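You operate a simulated robot arm through the tools that you are given. There is no shell and no other tool.

Carry out the task below with a simulated robot arm. There is one attempt and no reset: what you move stays moved.

## Task
Mix oats from the OATS box with milk in the white bowl.
Fine: about 100 ml of each; stir with the red spoon; box, jug and spoon go back. Set down upright: box, milk jug.

The check looks at the end state, three seconds after you hand in, the way a careful person would. Anything else that was tipped, shoved, dropped, spilled or broken makes it a failure.

## Robot
A 6-joint arm with a two-finger parallel gripper, fixed in place. Base frame: the origin is at the foot of the arm, x ahead of it, y to its left, z up; the work surface is at about z = 91. Lengths are in cm, angles in degrees, forces in N, time in s.
With the tool pointing down near the work surface it reaches from about 24 to 66 cm from the base axis. Its first joint turns from -66.0 to 66.0 degrees. Payload 2.9 kg.
The TCP is the grasp point between the finger pads, 3 cm short of the fingertips. In the tool frame z runs along the fingers and y along their closing line. The gripper opens to 11 cm. The fingers are 2 cm wide and 1 cm thick; the gripper's body (4.8 by 11.2 cm) begins 5.5 cm behind the TCP.
Orientation is that of the tool frame in the base frame, as [roll, pitch, yaw] about the fixed x, y, z axes, in that order (R = Rz(yaw) Ry(pitch) Rx(roll)). With the fingers straight down and closing along the base's y, the tool's x points along the base's -x, its y along +y and its z along -z.

## Interface
- The arm moves only by the tool apply_moves. Its argument "steps" is a list that holds one entry, the list of rows, each a list of 7 numbers: the turn, a rotation vector about the tool's x, y, z in units of 8 degrees (1.0 is 8 degrees), then the shift along the tool's x, y, z in units of 30 mm (1.0 is 30 mm), then the finger opening in m, from 0 to 0.11. In form: [[[ax, ay, az, dx, dy, dz, claw], ...]]. A call has 1 to 20 rows; each row shifts and turns the commanded pose from where the row before left it, along the tool's axes as they then stand. A call with a number of a shift or a turn outside -1 to 1 is refused whole. Each row takes 0.2 s and may step no farther than 5 cm and 8.6 degrees from the row before; otherwise, or with a gripper value out of range, the whole call is refused. A pose out of reach is approached as far as the arm can. The call stops where the force on the tool passes 40 N (or 10 N more than at its start, if that is more) or the arm is blocked; 0.2 s more then pass. The fingers move at their own pace (about 10.8 cm/s each) and stop on an object; they squeeze with about 28 N. The grip force told is the motor's: it shows also when the fingers shut on nothing. Time passes only in rows, and 0.2 s behind the last, so rows that do not move let the fingers close. The reply holds the time, the measured pose of the TCP, the force on the tool along the base axes, the opening and the grip force, in the units named above and with some noise, with the torque about the TCP (base axes, N m) and any sound that the robot's microphone picked up.
- Cameras (640 x 400 px; columns grow to the right, rows downward): "scene" is fixed at [8.9, 44.07, 139.39]; the picture's right is [-0.66, -0.75, 0.00], its down [-0.36, 0.31, -0.88] and it looks along [0.66, -0.58, -0.48] (base axes); focal length 214 px, centre (320, 200). "wrist" rides on the gripper at [7.2, 1.7, -10.3] in the tool frame; the picture's right is [-0.23, 0.97, 0.00], its down [-0.76, -0.18, -0.62] and it looks along [-0.61, -0.14, 0.78] (tool axes); focal length 222 px, centre (320, 200). There is no depth. A picture from a camera that has moved, and an enlarged one, comes with that camera's place and axes in the base frame and with its lens.
- get_image(camera): a new picture of that camera. The clock stands still meanwhile.
- zoom(camera, box): a new picture of the part [left, top, right, bottom] of that camera's present view, enlarged. The clock stands still meanwhile.
- sign_off(): hands the job in; it is judged then, once.

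Places have to be worked out from the pictures, the camera data and where the tool is seen. Open the gripper and draw the arm clear of the work before you hand the job in, unless the task says otherwise.

The tools are called after "Call:" as name(argument=value, ...) on one line, values as JSON. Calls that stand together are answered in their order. apply_moves: Moves the arm, as the interface text tells. Its arguments: {"type":"object","properties":{"steps":{"type":"array"}},"required":["steps"]} The other tools are called the same way: get_image (camera) takes a picture; zoom (camera, box) takes an enlarged picture of a part of a camera's view; sign_off () hands the job in.

At the start:

```text
clock: 0.0
tool_pos: [28.0, 14.79, 134.84]
tool_rot: [180.0, 0.1, -180.0]
force: [0.8, 0.4, 0.3]
torque: [-0.04, -0.02, 0.03]
width: 11.0
grasp_force: 0.1
```

scene: 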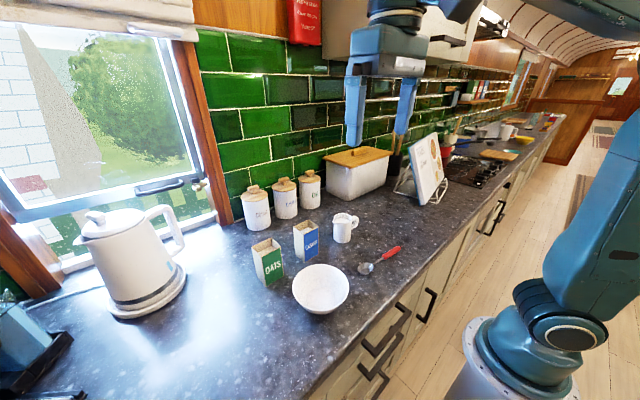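
wrist: 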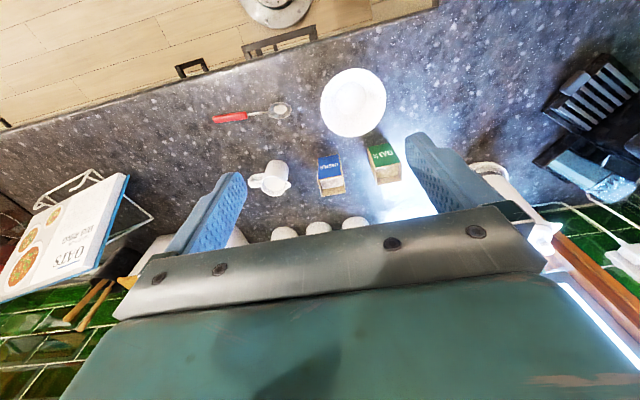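

I start by looking closer at the objects: OATS box, blue box, jug, bowl, spoon.

Call:
zoom(camera="scene", box=[220, 160, 420, 325])

Call:
zoom(camera="wrist", box=[190, 50, 430, 240])

Call:
zoom(camera="scene", box=[380, 120, 480, 220])

```text
2.42 times, centred on (320, 242) of scene
camera zoom: at [8.9, 44.07, 139.39], right [-0.66, -0.75, 0.0], down [-0.36, 0.31, -0.88], along [0.66, -0.58, -0.48], focal length 520 px, centre (320, 97)
```

zoom: 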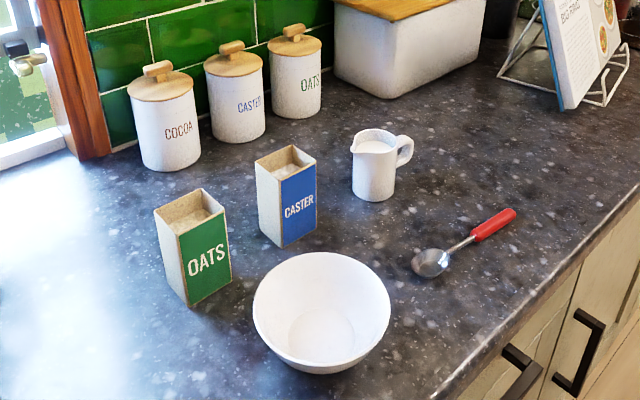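

```text
2.11 times, centred on (310, 145) of wrist
camera zoom: at [20.74, 16.58, 145.11], right [0.23, 0.97, 0.0], down [0.76, -0.18, 0.62], along [0.61, -0.14, -0.78], focal length 468 px, centre (341, 316)
```

zoom: 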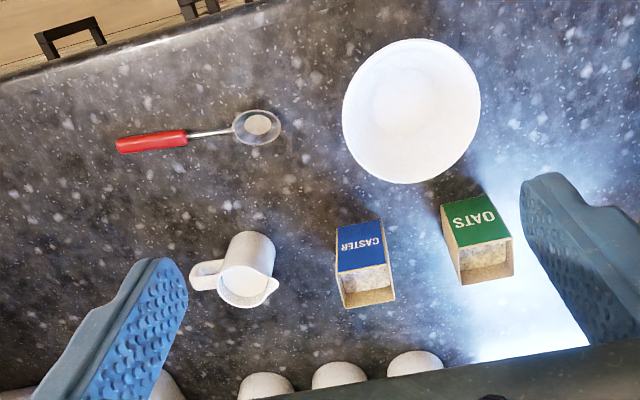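

```text
4.00 times, centred on (430, 170) of scene
camera zoom: at [8.9, 44.07, 139.39], right [-0.66, -0.75, 0.0], down [-0.36, 0.31, -0.88], along [0.66, -0.58, -0.48], focal length 858 px, centre (-120, 320)
```

zoom: 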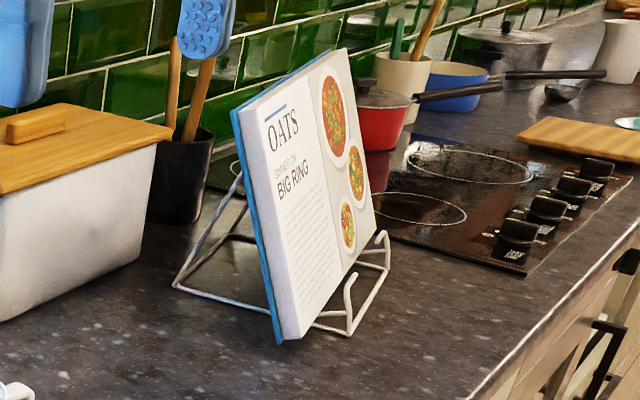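

The oats box stands near (50.5, 25.6), its label face at x≈48.3, about 11 tall. The bowl is near (34.8, 20.8), the jug near (49, -2) and the spoon lies along y at x≈34. I turn the tool 90° and move toward the free +y side of the box, staying high.

Call:
apply_moves(steps=[[[0, 0, -0.9375, 0, 0, 0, 0.11], [0, 0, -0.9375, 0, 0, 0, 0.11], [0, 0, -0.9375, 0, 0, 0, 0.11], [0, 0, -0.9375, 0, 0, 0, 0.11], [0, 0, -0.9375, 0, 0, 0, 0.11], [0, 0, -0.9375, 0, 0, 0, 0.11], [0, 0, -0.9375, 0, 0, 0, 0.11], [0, 0, -0.9375, 0, 0, 0, 0.11], [0, 0, -0.9375, 0, 0, 0, 0.11], [0, 0, -0.9375, 0, 0, 0, 0.11], [0, 0, -0.9375, 0, 0, 0, 0.11], [0, 0, -0.9375, 0, 0, 0, 0.11], [0, 0, 0, -0.9, -0.83, 0, 0.11], [0, 0, 0, -0.9, -0.83, 0, 0.11], [0, 0, 0, -0.9, -0.83, 0, 0.11], [0, 0, 0, -0.9, -0.83, 0, 0.11], [0, 0, 0, -0.9, -0.83, 0, 0.11], [0, 0, 0, -0.9, -0.83, 0, 0.11], [0, 0, 0, -0.9, -0.83, 0, 0.11], [0, 0, 0, -0.9, -0.83, 0, 0.11]]])

```text
clock: 4.2
tool_pos: [42.36, 32.16, 128.1]
tool_rot: [-179.6, 0.2, -89.9]
force: [-0.9, 0.8, 0.3]
torque: [0.01, 0.01, 0.01]
width: 11.0
grasp_force: 0.0
out of reach, approached as far as the arm can: row 16, 17, 18, 19, 20
```

The arm ran out of reach high up, so I go lower, 9 cm down, and see where the commanded pose really stands.

Call:
apply_moves(steps=[[[0, 0, 0, 0, 0, 1, 0.11], [0, 0, 0, 0, 0, 1, 0.11], [0, 0, 0, 0, 0, 1, 0.11], [0, 0, 0, 0, 0, 0, 0.11], [0, 0, 0, 0, 0, 0, 0.11]]])

Call:
get_image(camera="scene")

Call:
get_image(camera="wrist")

```text
clock: 5.4
tool_pos: [42.14, 32.21, 118.9]
tool_rot: [-179.9, 0.0, -90.0]
force: [0.3, 0.0, 0.7]
torque: [0.0, 0.01, -0.01]
width: 11.01
grasp_force: 0.1
```

```text
taken
```

scene: 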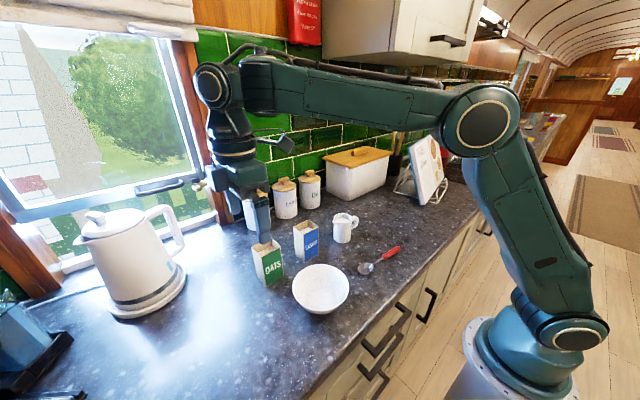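

```text
taken
camera wrist: at [40.47, 25.0, 129.28], right [-0.97, 0.23, 0.0], down [0.18, 0.76, 0.62], along [0.14, 0.61, -0.78], focal length 222 px, centre (320, 200)
```

wrist: 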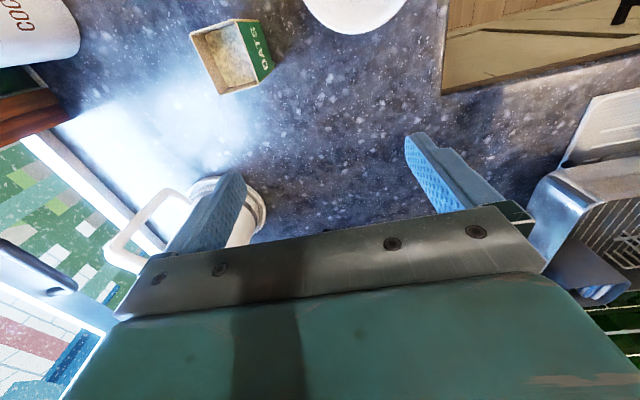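

The commanded pose was held at the reach limit. The +y side would be too far for the wrist, so I plan to grip the box from the robot side (fingers pointing +x, camera on top). I move back over the bowl at height and turn another 90°.

Call:
apply_moves(steps=[[[0, 0, 0, 0.733, 0.889, 0, 0.11], [0, 0, 0, 0.733, 0.889, 0, 0.11], [0, 0, 0, 0.733, 0.889, 0, 0.11], [0, 0, -0.9375, 0, 0, 0, 0.11], [0, 0, -0.9375, 0, 0, 0, 0.11], [0, 0, -0.9375, 0, 0, 0, 0.11], [0, 0, -0.9375, 0, 0, 0, 0.11], [0, 0, -0.9375, 0, 0, 0, 0.11], [0, 0, -0.9375, 0, 0, 0, 0.11], [0, 0, -0.9375, 0, 0, 0, 0.11], [0, 0, -0.9375, 0, 0, 0, 0.11], [0, 0, -0.9375, 0, 0, 0, 0.11], [0, 0, -0.9375, 0, 0, 0, 0.11], [0, 0, -0.9375, 0, 0, 0, 0.11], [0, 0, -0.9375, 0, 0, 0, 0.11]]])

Call:
get_image(camera="wrist")

```text
clock: 8.6
tool_pos: [34.5, 25.5, 118.88]
tool_rot: [-179.9, 0.0, 0.2]
force: [0.3, 1.1, -0.3]
torque: [0.01, -0.01, 0.02]
width: 11.01
grasp_force: 0.3
```

```text
taken
camera wrist: at [41.69, 23.94, 129.32], right [-0.22, -0.97, 0.0], down [-0.76, 0.17, 0.62], along [-0.61, 0.14, -0.78], focal length 222 px, centre (320, 200)
```

wrist: 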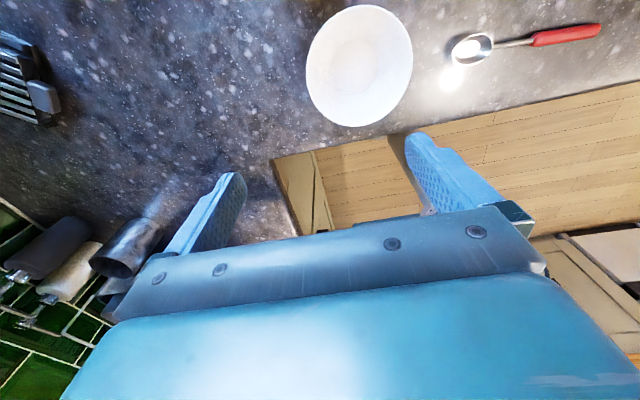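

The flip works. Now I tilt the fingers up to 30° below horizontal, still high above the bowl, and look at the box from behind the fingers.

Call:
apply_moves(steps=[[[0, 0.9375, 0, 0, 0, 0, 0.11], [0, 0.9375, 0, 0, 0, 0, 0.11], [0, 0.9375, 0, 0, 0, 0, 0.11], [0, 0.9375, 0, 0, 0, 0, 0.11], [0, 0.9375, 0, 0, 0, 0, 0.11], [0, 0.9375, 0, 0, 0, 0, 0.11], [0, 0.9375, 0, 0, 0, 0, 0.11], [0, 0.9375, 0, 0, 0, 0, 0.11], [0, 0, 0, 0, 0, 0, 0.11]]])

Call:
get_image(camera="wrist")

Call:
get_image(camera="scene")

```text
clock: 10.6
tool_pos: [35.2, 25.18, 119.09]
tool_rot: [-179.6, -60.2, -0.2]
force: [0.0, -0.2, -0.1]
torque: [-0.03, 0.0, 0.0]
width: 11.01
grasp_force: 0.2
out of reach, approached as far as the arm can: row 8
```

```text
taken
camera wrist: at [29.82, 23.49, 130.35], right [-0.11, -0.97, -0.2], down [-0.92, 0.18, -0.35], along [0.37, 0.15, -0.92], focal length 222 px, centre (320, 200)
```

wrist: 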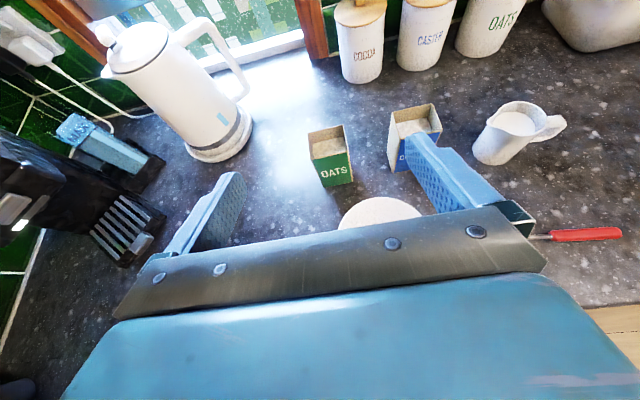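

```text
taken
```

scene: 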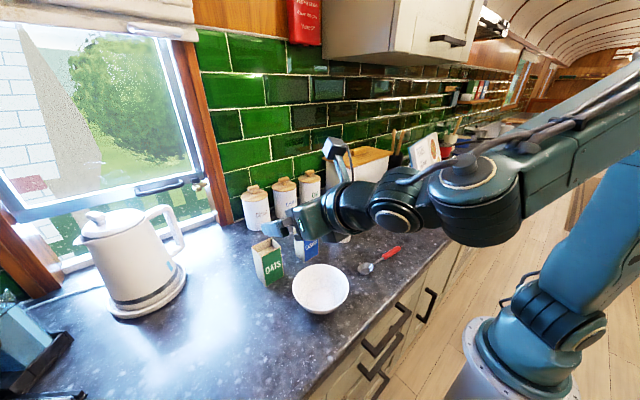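

The box is in clear view between the fingers. I zoom in to refine its position.

Call:
zoom(camera="wrist", box=[280, 90, 600, 290])

```text
2.00 times, centred on (440, 190) of wrist
camera zoom: at [29.82, 23.49, 130.35], right [-0.11, -0.97, -0.2], down [-0.92, 0.18, -0.35], along [0.37, 0.15, -0.92], focal length 444 px, centre (80, 220)
```

zoom: 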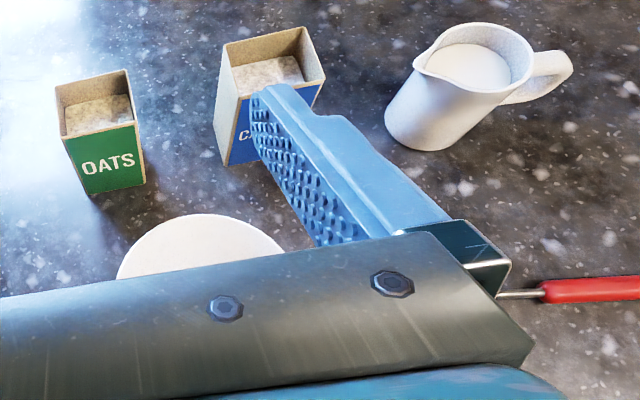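

The box spans x 48.1–53, y 22.9–28.6, top z≈102. I bring the open fingers to a pre-grasp about 8 cm short of it, along the slope.

Call:
apply_moves(steps=[[[0, 0, 0, -0.65, -0.03, 0.889, 0.11], [0, 0, 0, -0.65, -0.03, 0.889, 0.11], [0, 0, 0, -0.65, -0.03, 0.889, 0.11], [0, 0, 0, -0.65, -0.03, 0.889, 0.11], [0, 0, 0, -0.65, -0.03, 0.889, 0.11], [0, 0, 0, -0.65, -0.03, 0.889, 0.11], [0, 0, 0, 0, 0, 0, 0.11]]])

Call:
get_image(camera="wrist")

Call:
get_image(camera="scene")

```text
clock: 12.2
tool_pos: [43.09, 25.97, 100.93]
tool_rot: [-179.7, -60.1, -0.2]
force: [0.2, 0.1, 0.4]
torque: [0.01, -0.01, 0.03]
width: 11.01
grasp_force: 0.0
```

```text
taken
camera wrist: at [37.75, 24.25, 112.26], right [-0.11, -0.97, -0.2], down [-0.92, 0.18, -0.35], along [0.38, 0.14, -0.92], focal length 222 px, centre (320, 200)
```

wrist: 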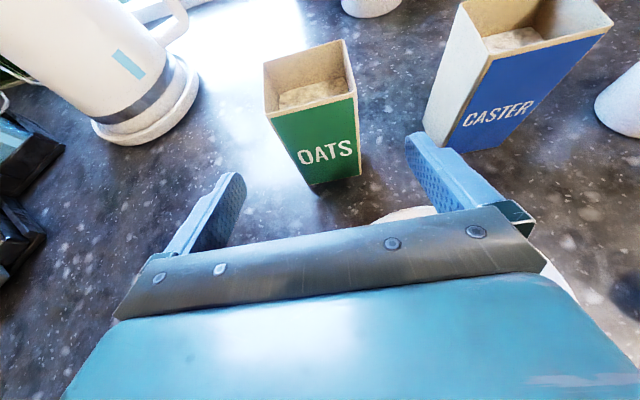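

```text
taken
```

scene: 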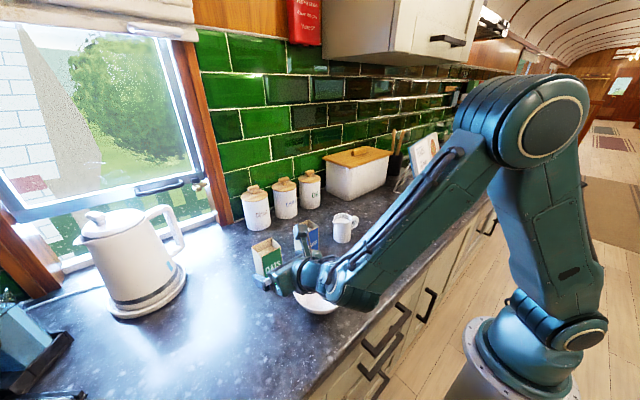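

The wrist housing comes near the bowl; I check the clearance with a zoom before going further.

Call:
zoom(camera="scene", box=[240, 220, 400, 330])

Call:
zoom(camera="wrist", box=[230, 20, 420, 210])

```text
3.64 times, centred on (320, 275) of scene
camera zoom: at [8.91, 44.07, 139.38], right [-0.66, -0.75, 0.0], down [-0.36, 0.31, -0.88], along [0.66, -0.58, -0.48], focal length 780 px, centre (320, -73)
```

zoom: 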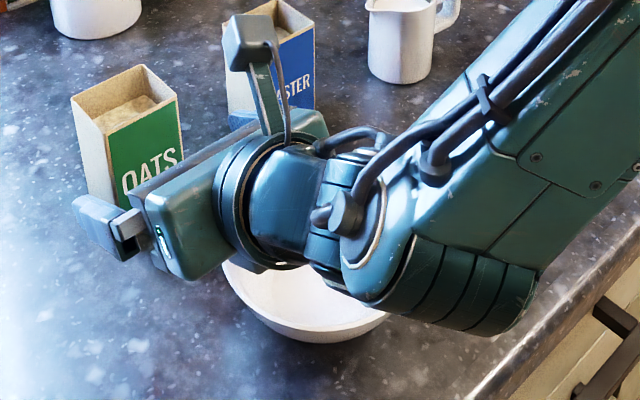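

```text
2.11 times, centred on (325, 115) of wrist
camera zoom: at [37.75, 24.25, 112.26], right [-0.11, -0.97, -0.2], down [-0.92, 0.18, -0.35], along [0.38, 0.14, -0.92], focal length 468 px, centre (310, 379)
```

zoom: 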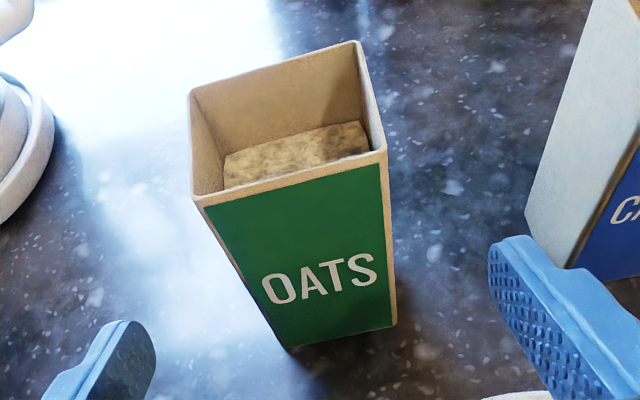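

The wrist housing gets too close to the bowl rim on this approach, so I abandon it. I retrace upward, level the tool back to straight down and turn it back toward the earlier heading. I will then approach the box from its +y side at 45°.

Call:
apply_moves(steps=[[[0, 0, 0, 0.65, 0.03, -0.889, 0.11], [0, 0, 0, 0.65, 0.03, -0.889, 0.11], [0, 0, 0, 0.65, 0.03, -0.889, 0.11], [0, 0, 0, 0.65, 0.03, -0.889, 0.11], [0, 0, 0, 0.65, 0.03, -0.889, 0.11], [0, -0.9375, 0, 0, 0, 0, 0.11], [0, -0.9375, 0, 0, 0, 0, 0.11], [0, -0.9375, 0, 0, 0, 0, 0.11], [0, -0.9375, 0, 0, 0, 0, 0.11], [0, -0.9375, 0, 0, 0, 0, 0.11], [0, -0.9375, 0, 0, 0, 0, 0.11], [0, -0.9375, 0, 0, 0, 0, 0.11], [0, -0.9375, 0, 0, 0, 0, 0.11], [0, 0, 0.9375, 0, 0, 0, 0.11], [0, 0, 0.9375, 0, 0, 0, 0.11], [0, 0, 0.9375, 0, 0, 0, 0.11], [0, 0, 0.9375, 0, 0, 0, 0.11], [0, 0, 0.9375, 0, 0, 0, 0.11], [0, 0, 0.9375, 0, 0, 0, 0.11], [0, 0, 0, 0, 0, 0, 0.11]]])

```text
clock: 16.4
tool_pos: [36.53, 25.37, 115.87]
tool_rot: [-179.9, 0.0, -45.0]
force: [0.1, -0.3, 0.4]
torque: [0.01, -0.02, -0.02]
width: 11.0
grasp_force: 0.1
```

Now the rest of the yaw, then a 45° tilt so the fingers point toward -y and down, and a move to above the box.

Call:
apply_moves(steps=[[[0, 0, 0.9375, 0, 0, 0, 0.11], [0, 0, 0.9375, 0, 0, 0, 0.11], [0, 0, 0.9375, 0, 0, 0, 0.11], [0, 0, 0.9375, 0, 0, 0, 0.11], [0, 0, 0.9375, 0, 0, 0, 0.11], [0, 0, 0.9375, 0, 0, 0, 0.11], [0, 0.9375, 0, 0, 0, 0, 0.11], [0, 0.9375, 0, 0, 0, 0, 0.11], [0, 0.9375, 0, 0, 0, 0, 0.11], [0, 0.9375, 0, 0, 0, 0, 0.11], [0, 0.9375, 0, 0, 0, 0, 0.11], [0, 0.9375, 0, 0, 0, 0, 0.11], [0, 0, 0, -0.32, -0.933, 0.245, 0.11], [0, 0, 0, -0.32, -0.933, 0.245, 0.11], [0, 0, 0, -0.32, -0.933, 0.245, 0.11], [0, 0, 0, -0.32, -0.933, 0.245, 0.11], [0, 0, 0, -0.32, -0.933, 0.245, 0.11], [0, 0, 0, 0, 0, 0, 0.11]]])

Call:
get_image(camera="wrist")

Call:
get_image(camera="scene")

```text
clock: 20.0
tool_pos: [45.44, 18.28, 99.28]
tool_rot: [-177.2, -40.9, -91.9]
force: [0.2, -0.9, 6.5]
torque: [0.38, -0.3, -0.03]
width: 11.01
grasp_force: 0.1
out of reach, approached as far as the arm can: row 8, 9, 10, 11, 12, 14, 15, 16, 17
stopped in row 18: the force on the tool passed its limit at 50 N (the readings are from after the stop); the commanded pose is now the measured one
```

```text
taken
camera wrist: at [43.24, 19.76, 111.69], right [-0.97, 0.17, -0.18], down [0.18, 0.98, -0.02], along [0.18, -0.05, -0.98], focal length 222 px, centre (320, 200)
```

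wrist: 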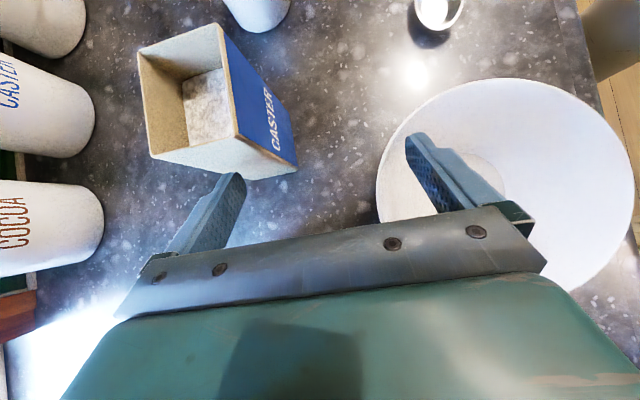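

```text
taken
```

scene: 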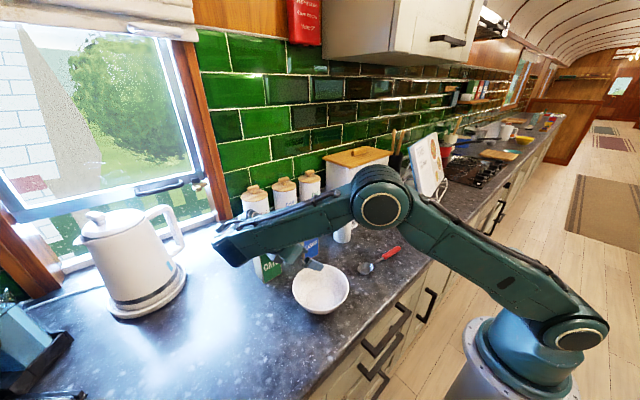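

The tool drifted to a strange place and touched something. I look closely before moving anything.

Call:
zoom(camera="scene", box=[200, 160, 420, 330])

Call:
zoom(camera="wrist", box=[120, 60, 640, 300])

```text
2.35 times, centred on (310, 245) of scene
camera zoom: at [8.89, 44.07, 139.39], right [-0.66, -0.75, 0.0], down [-0.36, 0.31, -0.88], along [0.66, -0.58, -0.48], focal length 505 px, centre (344, 94)
```

zoom: 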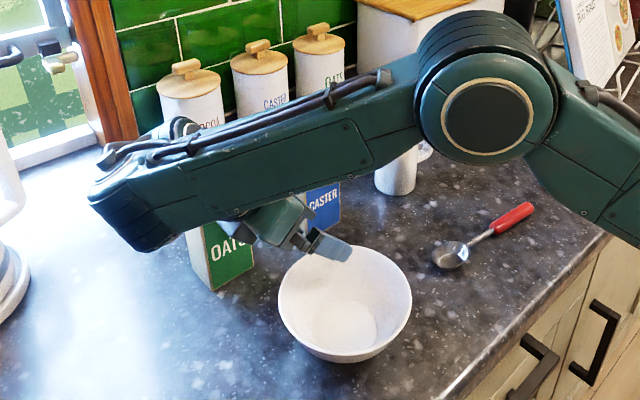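

```text
1.23 times, centred on (380, 180) of wrist
camera zoom: at [43.24, 19.76, 111.69], right [-0.97, 0.17, -0.18], down [0.18, 0.98, -0.02], along [0.18, -0.05, -0.98], focal length 273 px, centre (246, 225)
```

zoom: 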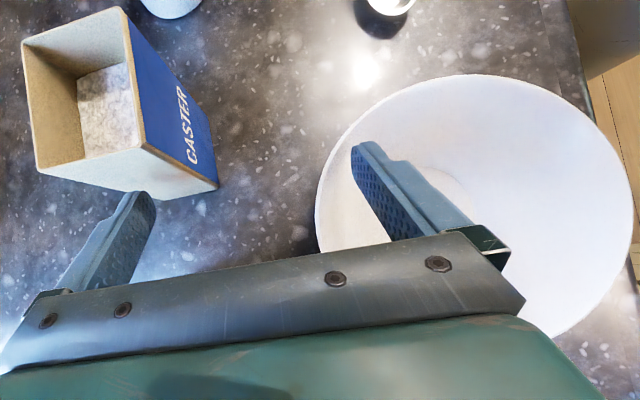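

The torque puts the contact at about (50, 23.8): the gripper body rests on the OATS box's top edge. The bowl has not moved. I lift straight up slowly.

Call:
apply_moves(steps=[[[0, 0, 0, 0.33, 0, -0.38, 0.11], [0, 0, 0, 0.33, 0, -0.38, 0.11], [0, 0, 0, 0.655, 0, -0.755, 0.11], [0, 0, 0, 0.655, 0, -0.755, 0.11], [0, 0, 0, 0.655, 0, -0.755, 0.11], [0, 0, 0, 0, 0, 0, 0.11]]])

Call:
get_image(camera="wrist")

Call:
get_image(camera="scene")

```text
clock: 21.4
tool_pos: [41.64, 14.2, 106.24]
tool_rot: [-177.4, -40.9, -91.8]
force: [0.0, -0.9, 0.2]
torque: [0.0, 0.01, 0.0]
width: 10.99
grasp_force: 0.1
out of reach, approached as far as the arm can: row 1, 2, 3, 4, 5
```

```text
taken
camera wrist: at [39.4, 15.5, 118.7], right [-0.97, 0.17, -0.18], down [0.18, 0.98, -0.02], along [0.18, -0.05, -0.98], focal length 222 px, centre (320, 200)
```

wrist: 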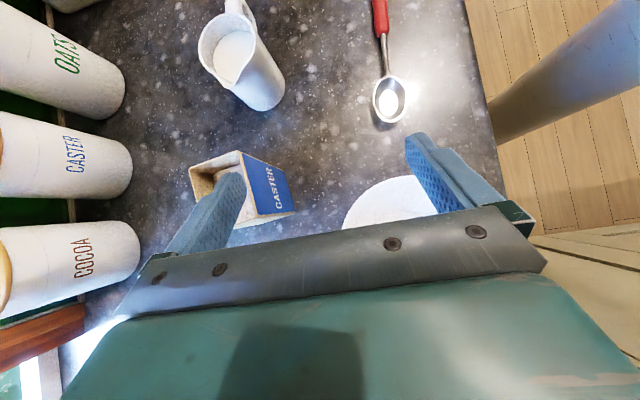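

```text
taken
```

scene: 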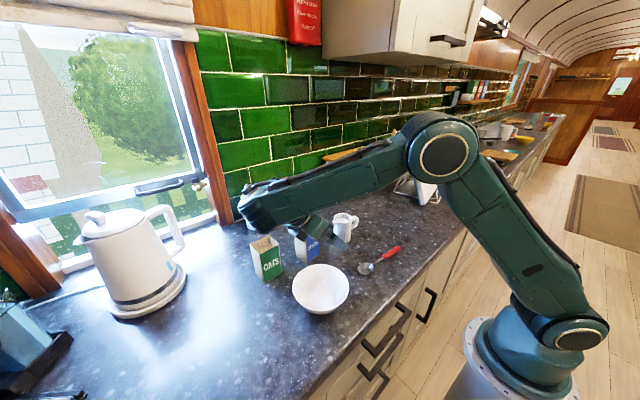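

The box still stands and the arm is clear. Tilting that way runs into the reach limit, so I pull the arm back toward the robot and level the tool to straight down.

Call:
apply_moves(steps=[[[0, 0, 0, 0.63, 0.37, -0.527, 0.11], [0, 0, 0, 0.63, 0.37, -0.527, 0.11], [0, 0, 0, 0.63, 0.37, -0.527, 0.11], [0, 0, 0, 0.63, 0.37, -0.527, 0.11], [0, -0.853, 0, 0, 0, 0, 0.11], [0, -0.853, 0, 0, 0, 0, 0.11], [0, -0.853, 0, 0, 0, 0, 0.11], [0, -0.853, 0, 0, 0, 0, 0.11], [0, -0.853, 0, 0, 0, 0, 0.11], [0, -0.853, 0, 0, 0, 0, 0.11], [0, 0, 0, 0, 0, 0, 0.11]]])

Call:
zoom(camera="scene", box=[220, 160, 420, 325])

Call:
get_image(camera="scene")

```text
clock: 23.8
tool_pos: [35.33, 9.81, 111.54]
tool_rot: [-178.1, 0.0, -90.1]
force: [1.1, 0.1, -0.4]
torque: [0.0, 0.0, 0.01]
width: 11.0
grasp_force: 0.0
out of reach, approached as far as the arm can: row 1, 2, 3, 4
```

```text
2.42 times, centred on (320, 242) of scene
camera zoom: at [8.9, 44.07, 139.39], right [-0.66, -0.75, 0.0], down [-0.36, 0.31, -0.88], along [0.66, -0.58, -0.48], focal length 520 px, centre (320, 97)
```

zoom: 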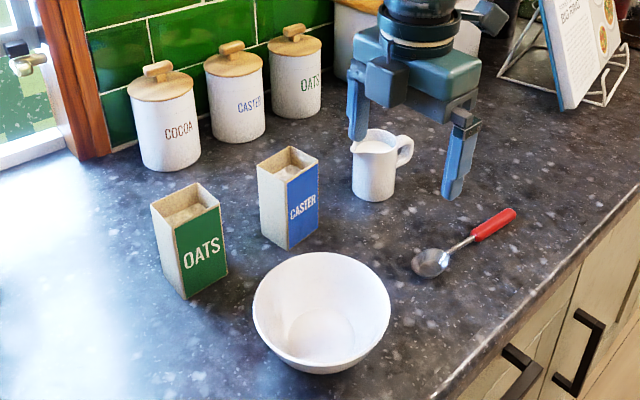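

```text
taken
```

scene: 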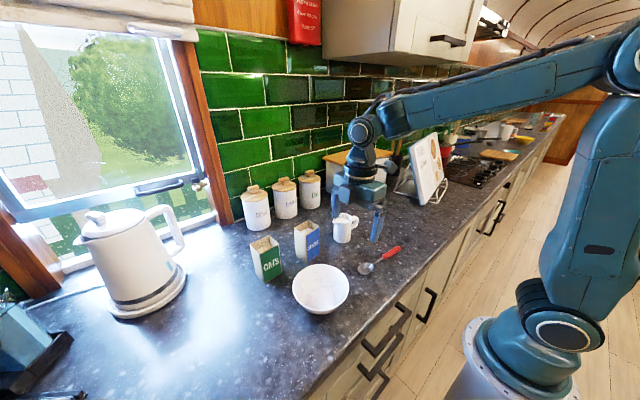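

The OATS box was nudged by roughly a centimetre and CASTER perhaps by half. I take wrist-camera views to measure both as they stand now.

Call:
get_image(camera="wrist")

Call:
zoom(camera="scene", box=[240, 200, 340, 290])

```text
taken
camera wrist: at [33.22, 2.69, 121.82], right [-0.97, 0.23, -0.03], down [0.16, 0.76, 0.63], along [0.17, 0.61, -0.78], focal length 222 px, centre (320, 200)
```

wrist: 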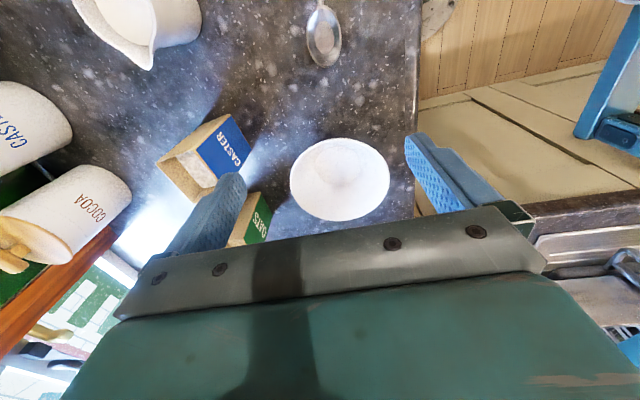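

```text
4.44 times, centred on (290, 245) of scene
camera zoom: at [8.9, 44.07, 139.39], right [-0.66, -0.75, 0.0], down [-0.36, 0.31, -0.88], along [0.66, -0.58, -0.48], focal length 953 px, centre (453, 0)
```

zoom: 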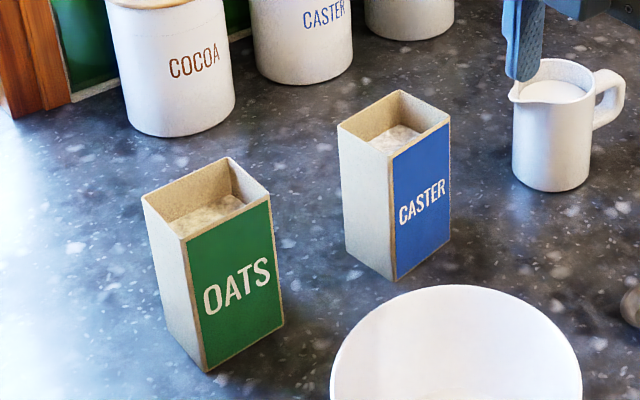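

The measured boxes: OATS shifted about +1.1 cm in x (front face now ≈49.3), CASTER about -0.8 cm in x with a few degrees of rotation. I will restore both when placing. Next I move back over the bowl at height and turn the tool for an approach from the robot side, this time at a steep 60°.

Call:
apply_moves(steps=[[[-0.24, 0, 0, -0.789, -0.094, -0.278, 0.11], [0, 0, 0, -0.789, -0.094, -0.278, 0.11], [0, 0, 0, -0.789, -0.094, -0.278, 0.11], [0, 0, 0, -0.789, -0.094, -0.278, 0.11], [0, 0, 0, -0.789, -0.094, -0.278, 0.11], [0, 0, 0, -0.789, -0.094, -0.278, 0.11], [0, 0, -0.9375, 0, 0, 0, 0.11], [0, 0, -0.9375, 0, 0, 0, 0.11], [0, 0, -0.9375, 0, 0, 0, 0.11], [0, 0, -0.9375, 0, 0, 0, 0.11], [0, 0, -0.9375, 0, 0, 0, 0.11], [0, 0, -0.9375, 0, 0, 0, 0.11], [0, 0, -0.9375, 0, 0, 0, 0.11], [0, 0, -0.9375, 0, 0, 0, 0.11], [0, 0, -0.9375, 0, 0, 0, 0.11], [0, 0, -0.9375, 0, 0, 0, 0.11], [0, 0, -0.9375, 0, 0, 0, 0.11], [0, 0, -0.9375, 0, 0, 0, 0.11], [0, 0, 0, 0, 0, 0, 0.11]]])

```text
clock: 27.8
tool_pos: [36.89, 24.15, 116.4]
tool_rot: [-179.9, 0.0, 0.1]
force: [-1.3, -0.6, 1.1]
torque: [0.0, 0.02, -0.03]
width: 10.98
grasp_force: 0.1
```

Pose as commanded. Now a 30° tilt (fingers 60° below horizontal, pointing +x), then I look.

Call:
apply_moves(steps=[[[0, 0.9375, 0, 0, 0, 0, 0.11], [0, 0.9375, 0, 0, 0, 0, 0.11], [0, 0.9375, 0, 0, 0, 0, 0.11], [0, 0.9375, 0, 0, 0, 0, 0.11], [0, 0, 0, 0, 0, 0, 0.11]]])

Call:
zoom(camera="wrist", box=[230, 0, 550, 200])

Call:
get_image(camera="scene")

```text
clock: 29.0
tool_pos: [36.91, 24.1, 116.46]
tool_rot: [179.9, -30.1, 0.0]
force: [0.6, 0.2, 0.0]
torque: [0.0, 0.0, 0.0]
width: 11.02
grasp_force: 0.1
```

```text
2.00 times, centred on (390, 100) of wrist
camera zoom: at [37.99, 22.53, 129.1], right [-0.2, -0.97, -0.11], down [-0.97, 0.18, 0.16], along [-0.13, 0.14, -0.98], focal length 444 px, centre (180, 400)
```

zoom: 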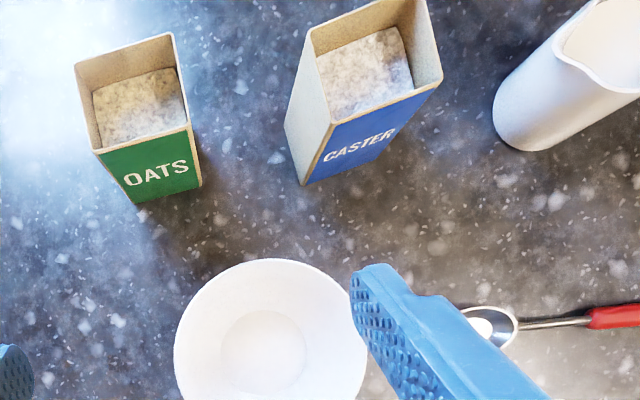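

```text
taken
```

scene: 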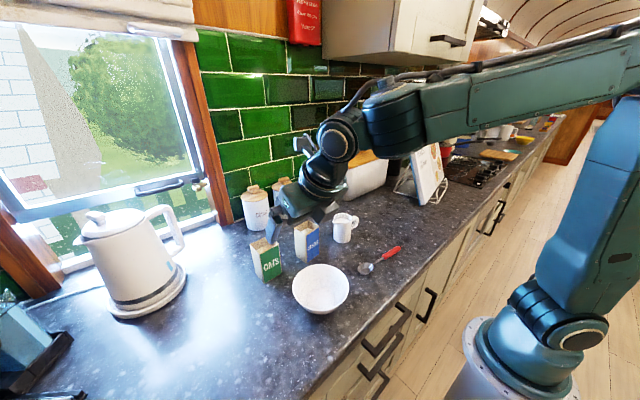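

A clear overhead view: OATS now spans x 49.6–54.3, y 22.7–28.4; CASTER centre ≈(50.3, 12.5), turned ~5°; bowl centre ≈(35.6, 20.4). I move to above the OATS box with fingers straddling it in y.

Call:
apply_moves(steps=[[[0, 0, 0, 0.57, -0.1, 0.907, 0.11], [0, 0, 0, 0.57, -0.1, 0.907, 0.11], [0, 0, 0, 0.57, -0.1, 0.907, 0.11], [0, 0, 0, 0.57, -0.1, 0.907, 0.11], [0, 0, 0, 0.57, -0.1, 0.907, 0.11], [0, 0, 0, 0, 0, 0, 0.11], [0, 0, 0, 0, 0, 0, 0.11]]])

Call:
get_image(camera="wrist")

Call:
zoom(camera="scene", box=[220, 160, 420, 325])

```text
clock: 30.6
tool_pos: [51.36, 25.78, 108.98]
tool_rot: [179.9, -30.0, 0.0]
force: [-0.4, -0.3, -0.1]
torque: [0.03, 0.0, 0.03]
width: 11.02
grasp_force: 0.1
```

```text
taken
camera wrist: at [52.4, 24.16, 121.55], right [-0.2, -0.97, -0.11], down [-0.97, 0.18, 0.16], along [-0.13, 0.14, -0.98], focal length 222 px, centre (320, 200)
```

wrist: 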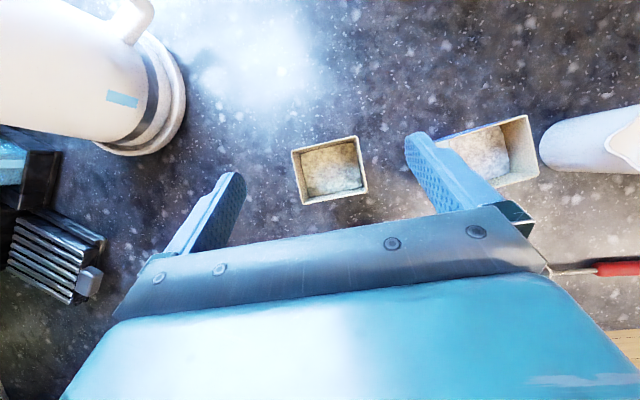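

```text
2.42 times, centred on (320, 242) of scene
camera zoom: at [8.91, 44.07, 139.38], right [-0.66, -0.75, 0.0], down [-0.36, 0.31, -0.88], along [0.66, -0.58, -0.48], focal length 520 px, centre (320, 97)
```

zoom: 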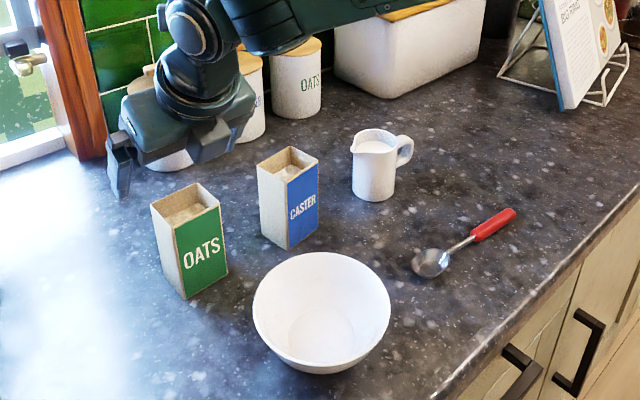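

The box is centred between the fingers. I descend straight down to about z 97.

Call:
apply_moves(steps=[[[0, 0, 0, -0.328, 0.03, 0.568, 0.11], [0, 0, 0, -0.328, 0.03, 0.568, 0.11], [0, 0, 0, -0.328, 0, 0.568, 0.11], [0, 0, 0, -0.328, 0, 0.568, 0.11], [0, 0, 0, -0.328, 0, 0.568, 0.11], [0, 0, 0, -0.328, 0, 0.568, 0.11], [0, 0, 0, 0, 0, 0, 0.11]]])

Call:
get_image(camera="wrist")

Call:
zoom(camera="scene", box=[220, 160, 420, 325])

```text
clock: 32.2
tool_pos: [51.07, 25.58, 97.36]
tool_rot: [179.9, -30.0, 0.0]
force: [-0.4, 0.2, -0.7]
torque: [0.0, 0.0, 0.01]
width: 11.01
grasp_force: 0.0
```

```text
taken
camera wrist: at [52.13, 23.99, 109.89], right [-0.2, -0.97, -0.11], down [-0.97, 0.18, 0.16], along [-0.13, 0.14, -0.98], focal length 222 px, centre (320, 200)
```

wrist: 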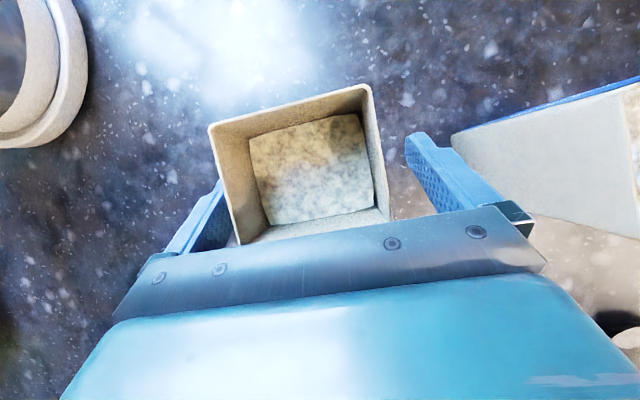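

```text
2.42 times, centred on (320, 242) of scene
camera zoom: at [8.9, 44.07, 139.38], right [-0.66, -0.75, 0.0], down [-0.36, 0.31, -0.88], along [0.66, -0.58, -0.48], focal length 520 px, centre (320, 97)
```

zoom: 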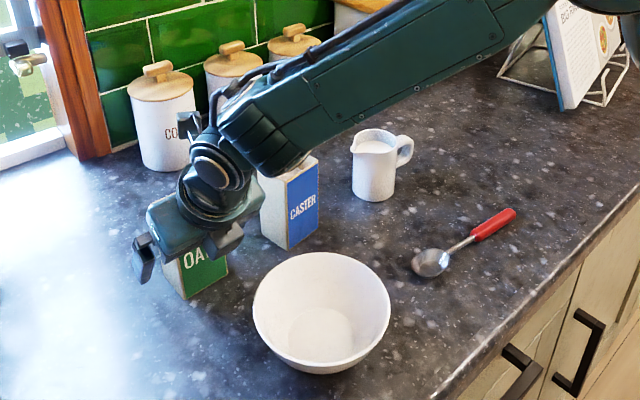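

Fingers straddle the box with no contact. I close the gripper.

Call:
apply_moves(steps=[[[0, 0, 0, 0, 0, 0, 0.04], [0, 0, 0, 0, 0, 0, 0.04], [0, 0, 0, 0, 0, 0, 0.04], [0, 0, 0, 0, 0, 0, 0.04], [0, 0, 0, 0, 0, 0, 0.04]]])

Call:
get_image(camera="wrist")

```text
clock: 33.4
tool_pos: [51.17, 25.57, 97.37]
tool_rot: [179.9, -30.0, 0.0]
force: [0.3, 0.0, 0.4]
torque: [0.03, 0.02, 0.03]
width: 5.96
grasp_force: 28.1
```

```text
taken
camera wrist: at [52.13, 23.99, 109.92], right [-0.2, -0.97, -0.11], down [-0.97, 0.18, 0.16], along [-0.13, 0.14, -0.98], focal length 222 px, centre (320, 200)
```

wrist: 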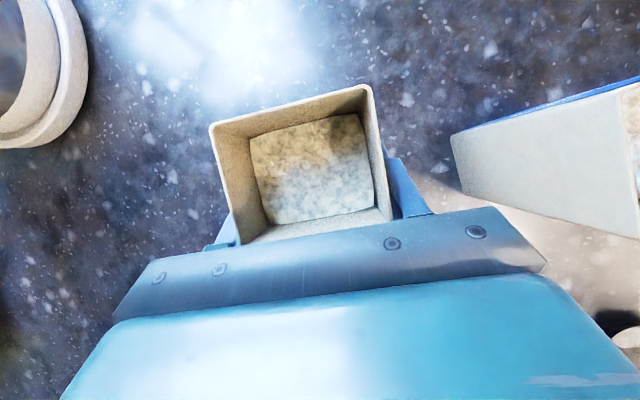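

Gripped at 5.96 cm with 28 N. I lift straight up 15 cm.

Call:
apply_moves(steps=[[[0, 0, 0, 0.25, 0, -0.433, 0.04], [0, 0, 0, 0.5, 0, -0.866, 0.04], [0, 0, 0, 0.5, 0, -0.866, 0.04], [0, 0, 0, 0.5, 0, -0.866, 0.04], [0, 0, 0, 0.5, 0, -0.866, 0.04], [0, 0, 0, 0.25, 0, -0.433, 0.04], [0, 0, 0, 0, 0, 0, 0.04], [0, 0, 0, 0, 0, 0, 0.04]]])

Call:
apply_moves(steps=[[[0, 0, 0, 0, 0, 0, 0.04]]])

Call:
apply_moves(steps=[[[0, 0, 0, 0, 0, 0, 0.04]]])

Call:
apply_moves(steps=[[[0, 0, 0, 0, 0, 0, 0.04]]])

Call:
get_image(camera="scene")

```text
clock: 35.2
tool_pos: [51.07, 25.52, 112.25]
tool_rot: [180.0, -30.0, 0.1]
force: [-0.3, -0.1, -1.9]
torque: [0.01, 0.03, -0.02]
width: 5.97
grasp_force: 27.9
```

```text
clock: 35.6
tool_pos: [51.07, 25.36, 112.33]
tool_rot: [179.9, -30.1, 0.1]
force: [-0.1, -0.3, -1.7]
torque: [0.01, -0.01, 0.01]
width: 5.96
grasp_force: 28.1
```

```text
clock: 36.0
tool_pos: [51.08, 25.55, 112.27]
tool_rot: [179.9, -30.0, 0.0]
force: [-0.3, 0.1, -1.3]
torque: [-0.01, 0.03, 0.0]
width: 5.96
grasp_force: 27.8
```

```text
clock: 36.4
tool_pos: [51.1, 25.42, 112.32]
tool_rot: [179.9, -30.1, 0.0]
force: [-0.5, 0.7, -2.0]
torque: [0.02, -0.01, 0.02]
width: 5.98
grasp_force: 28.0
```

```text
taken
```

scene: 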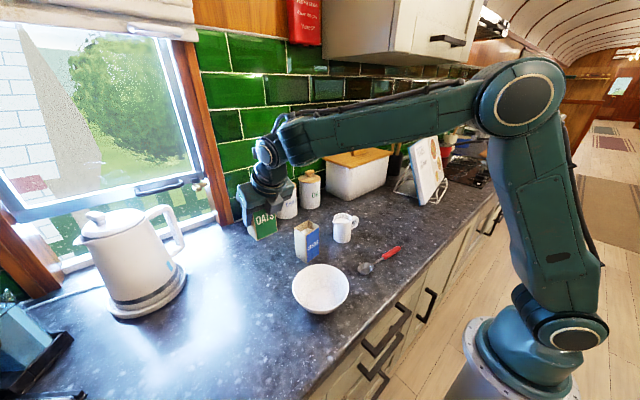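

The box weighs about 1.75 N. Bringing the gripper to vertical leans the box 30° (not enough to spill), and then I carry it over to the bowl.

Call:
apply_moves(steps=[[[0, -0.9375, 0, 0, 0, 0, 0.04], [0, -0.9375, 0, 0, 0, 0, 0.04], [0, -0.9375, 0, 0, 0, 0, 0.04], [0, -0.9375, 0, 0, 0, 0, 0.04], [0, 0, 0, -0.5, -0.061, 0, 0.04], [0, 0, 0, -0.861, -0.061, 0, 0.04], [0, 0, 0, -0.861, -0.061, 0, 0.04], [0, 0, 0, -0.861, -0.061, 0, 0.04], [0, 0, 0, -0.861, -0.061, 0, 0.04], [0, 0, 0, -0.861, -0.061, 0, 0.04], [0, 0, 0, -0.361, 0, 0, 0.04], [0, 0, 0, 0, 0, 0, 0.04]]])

Call:
get_image(camera="wrist")

Call:
get_image(camera="scene")

```text
clock: 39.0
tool_pos: [35.67, 26.66, 112.26]
tool_rot: [179.9, 0.1, -0.1]
force: [0.4, -0.1, -1.3]
torque: [0.01, 0.04, 0.0]
width: 5.99
grasp_force: 28.1
```

```text
taken
camera wrist: at [42.8, 24.96, 122.61], right [-0.23, -0.97, 0.0], down [-0.76, 0.18, 0.62], along [-0.61, 0.14, -0.78], focal length 222 px, centre (320, 200)
```

wrist: 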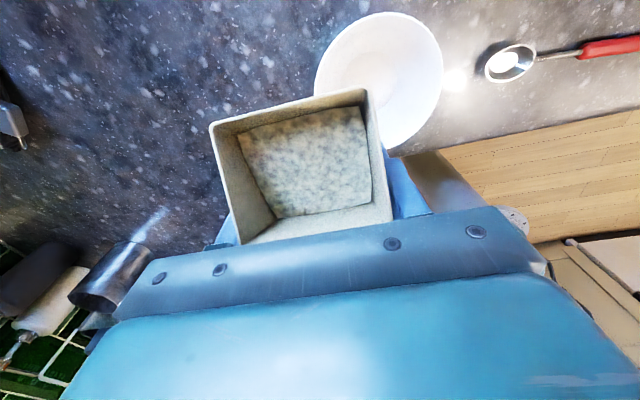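

```text
taken
```

scene: 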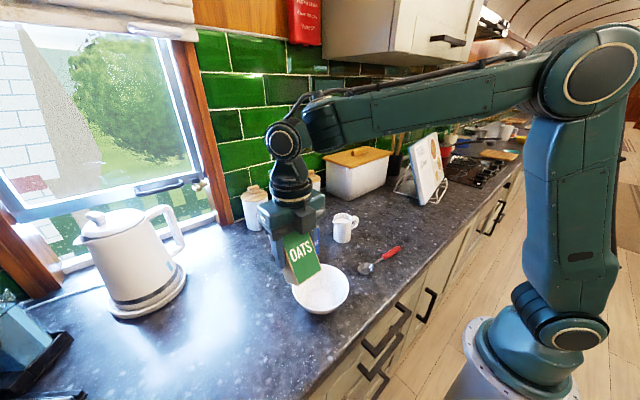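

No spill at 30°. I turn the box by -90° so that its far edge faces -y.

Call:
apply_moves(steps=[[[0, 0, 0.9375, 0, 0, 0, 0.04], [0, 0, 0.9375, 0, 0, 0, 0.04], [0, 0, 0.9375, 0, 0, 0, 0.04], [0, 0, 0.9375, 0, 0, 0, 0.04], [0, 0, 0.9375, 0, 0, 0, 0.04], [0, 0, 0.9375, 0, 0, 0, 0.04], [0, 0, 0.9375, 0, 0, 0, 0.04], [0, 0, 0.9375, 0, 0, 0, 0.04], [0, 0, 0.9375, 0, 0, 0, 0.04], [0, 0, 0.9375, 0, 0, 0, 0.04], [0, 0, 0.9375, 0, 0, 0, 0.04], [0, 0, 0.9375, 0, 0, 0, 0.04], [0, 0, 0, 0, 0, 0.8, 0.04], [0, 0, 0, 0, 0, 0.6, 0.04], [0, 0, 0, 0, 0, 0, 0.04]]])

Call:
get_image(camera="wrist")

Call:
get_image(camera="scene")

```text
clock: 42.2
tool_pos: [35.75, 26.5, 107.96]
tool_rot: [180.0, 0.0, -89.9]
force: [0.2, -1.0, -1.3]
torque: [0.02, -0.02, -0.01]
width: 5.98
grasp_force: 28.4
```

```text
taken
camera wrist: at [34.01, 19.39, 118.33], right [-0.97, 0.23, 0.0], down [0.18, 0.76, 0.62], along [0.14, 0.61, -0.78], focal length 222 px, centre (320, 200)
```

wrist: 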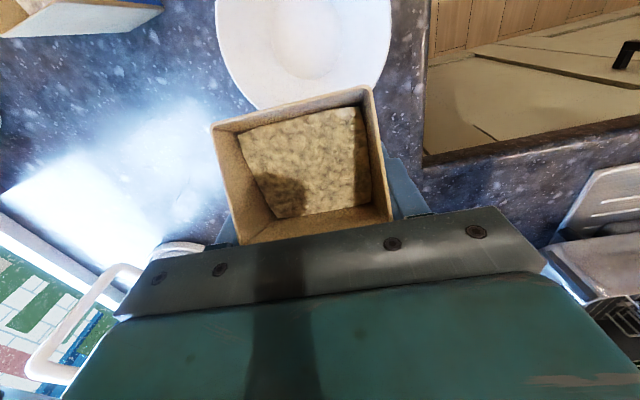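

```text
taken
```

scene: 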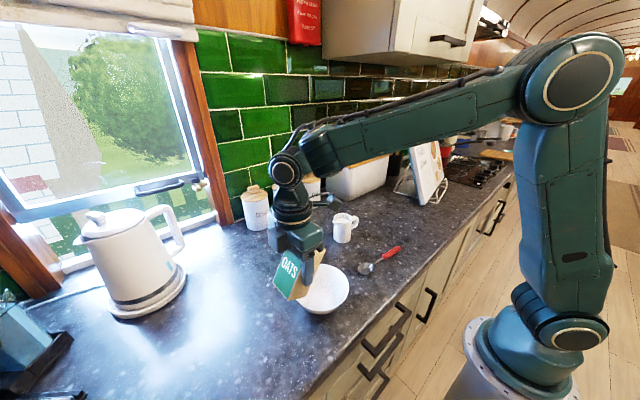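

The lip sits over the bowl. I tilt in steps, looking after each: first to about 45°.

Call:
apply_moves(steps=[[[0, -0.9375, 0, 0, 0, 0, 0.04], [0, -0.9375, 0, 0, 0, 0, 0.04], [0, 0, 0, 0, 0, 0, 0.04]]])

Call:
get_image(camera="wrist")

Call:
zoom(camera="scene", box=[240, 220, 400, 330])

```text
clock: 43.0
tool_pos: [35.68, 26.54, 108.08]
tool_rot: [180.0, 15.0, -90.0]
force: [0.1, -0.3, -1.2]
torque: [0.01, -0.02, 0.0]
width: 5.96
grasp_force: 28.3
```

```text
taken
camera wrist: at [33.96, 16.93, 116.15], right [-0.97, 0.22, 0.06], down [0.18, 0.57, 0.8], along [0.14, 0.79, -0.6], focal length 222 px, centre (320, 200)
```

wrist: 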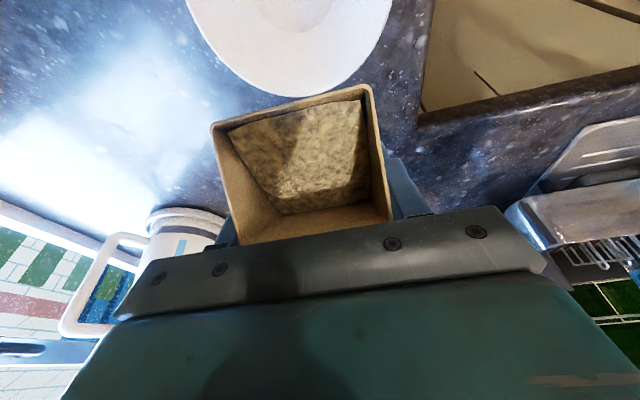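

```text
3.64 times, centred on (320, 275) of scene
camera zoom: at [8.91, 44.07, 139.38], right [-0.66, -0.75, 0.0], down [-0.36, 0.31, -0.88], along [0.66, -0.58, -0.48], focal length 780 px, centre (320, -73)
```

zoom: 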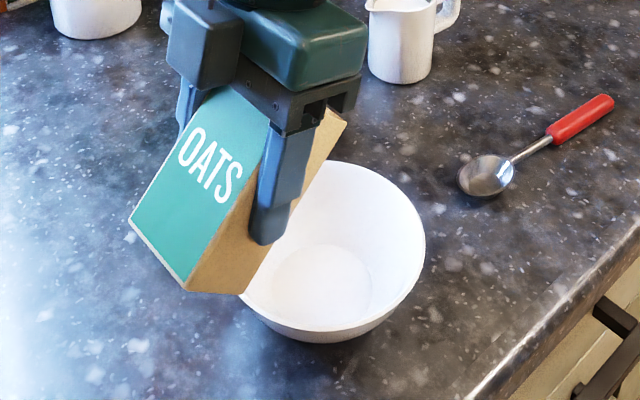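

The content surface is near the lip, nothing has come out yet. I tilt 7.5° more.

Call:
apply_moves(steps=[[[0, -0.47, 0, 0, 0, 0, 0.04], [0, -0.47, 0, 0, 0, 0, 0.04], [0, 0, 0, 0, 0, 0, 0.04]]])

Call:
get_image(camera="wrist")

Call:
zoom(camera="scene", box=[240, 220, 400, 330])

```text
clock: 43.8
tool_pos: [35.75, 26.5, 107.98]
tool_rot: [179.9, 22.5, -90.0]
force: [0.7, 0.1, -1.3]
torque: [-0.02, 0.0, 0.01]
width: 5.99
grasp_force: 27.8
```

```text
taken
camera wrist: at [33.95, 15.95, 114.84], right [-0.97, 0.21, 0.09], down [0.18, 0.46, 0.87], along [0.14, 0.86, -0.49], focal length 222 px, centre (320, 200)
```

wrist: 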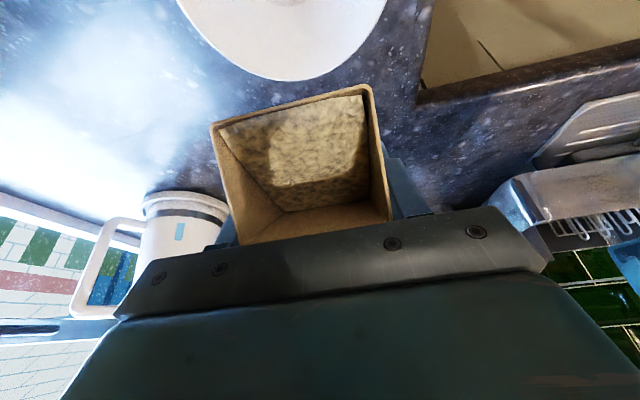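

```text
3.64 times, centred on (320, 275) of scene
camera zoom: at [8.91, 44.07, 139.38], right [-0.66, -0.75, 0.0], down [-0.36, 0.31, -0.88], along [0.66, -0.58, -0.48], focal length 780 px, centre (320, -73)
```

zoom: 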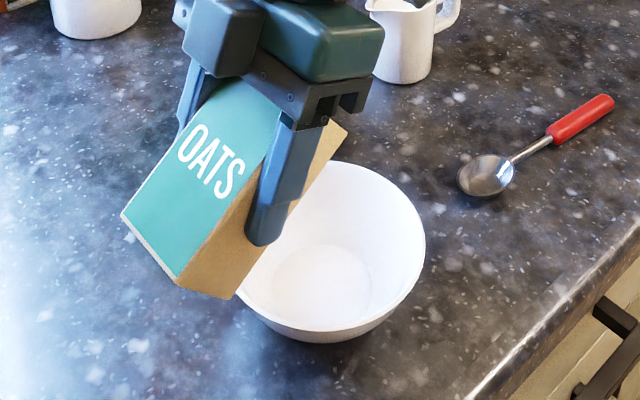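

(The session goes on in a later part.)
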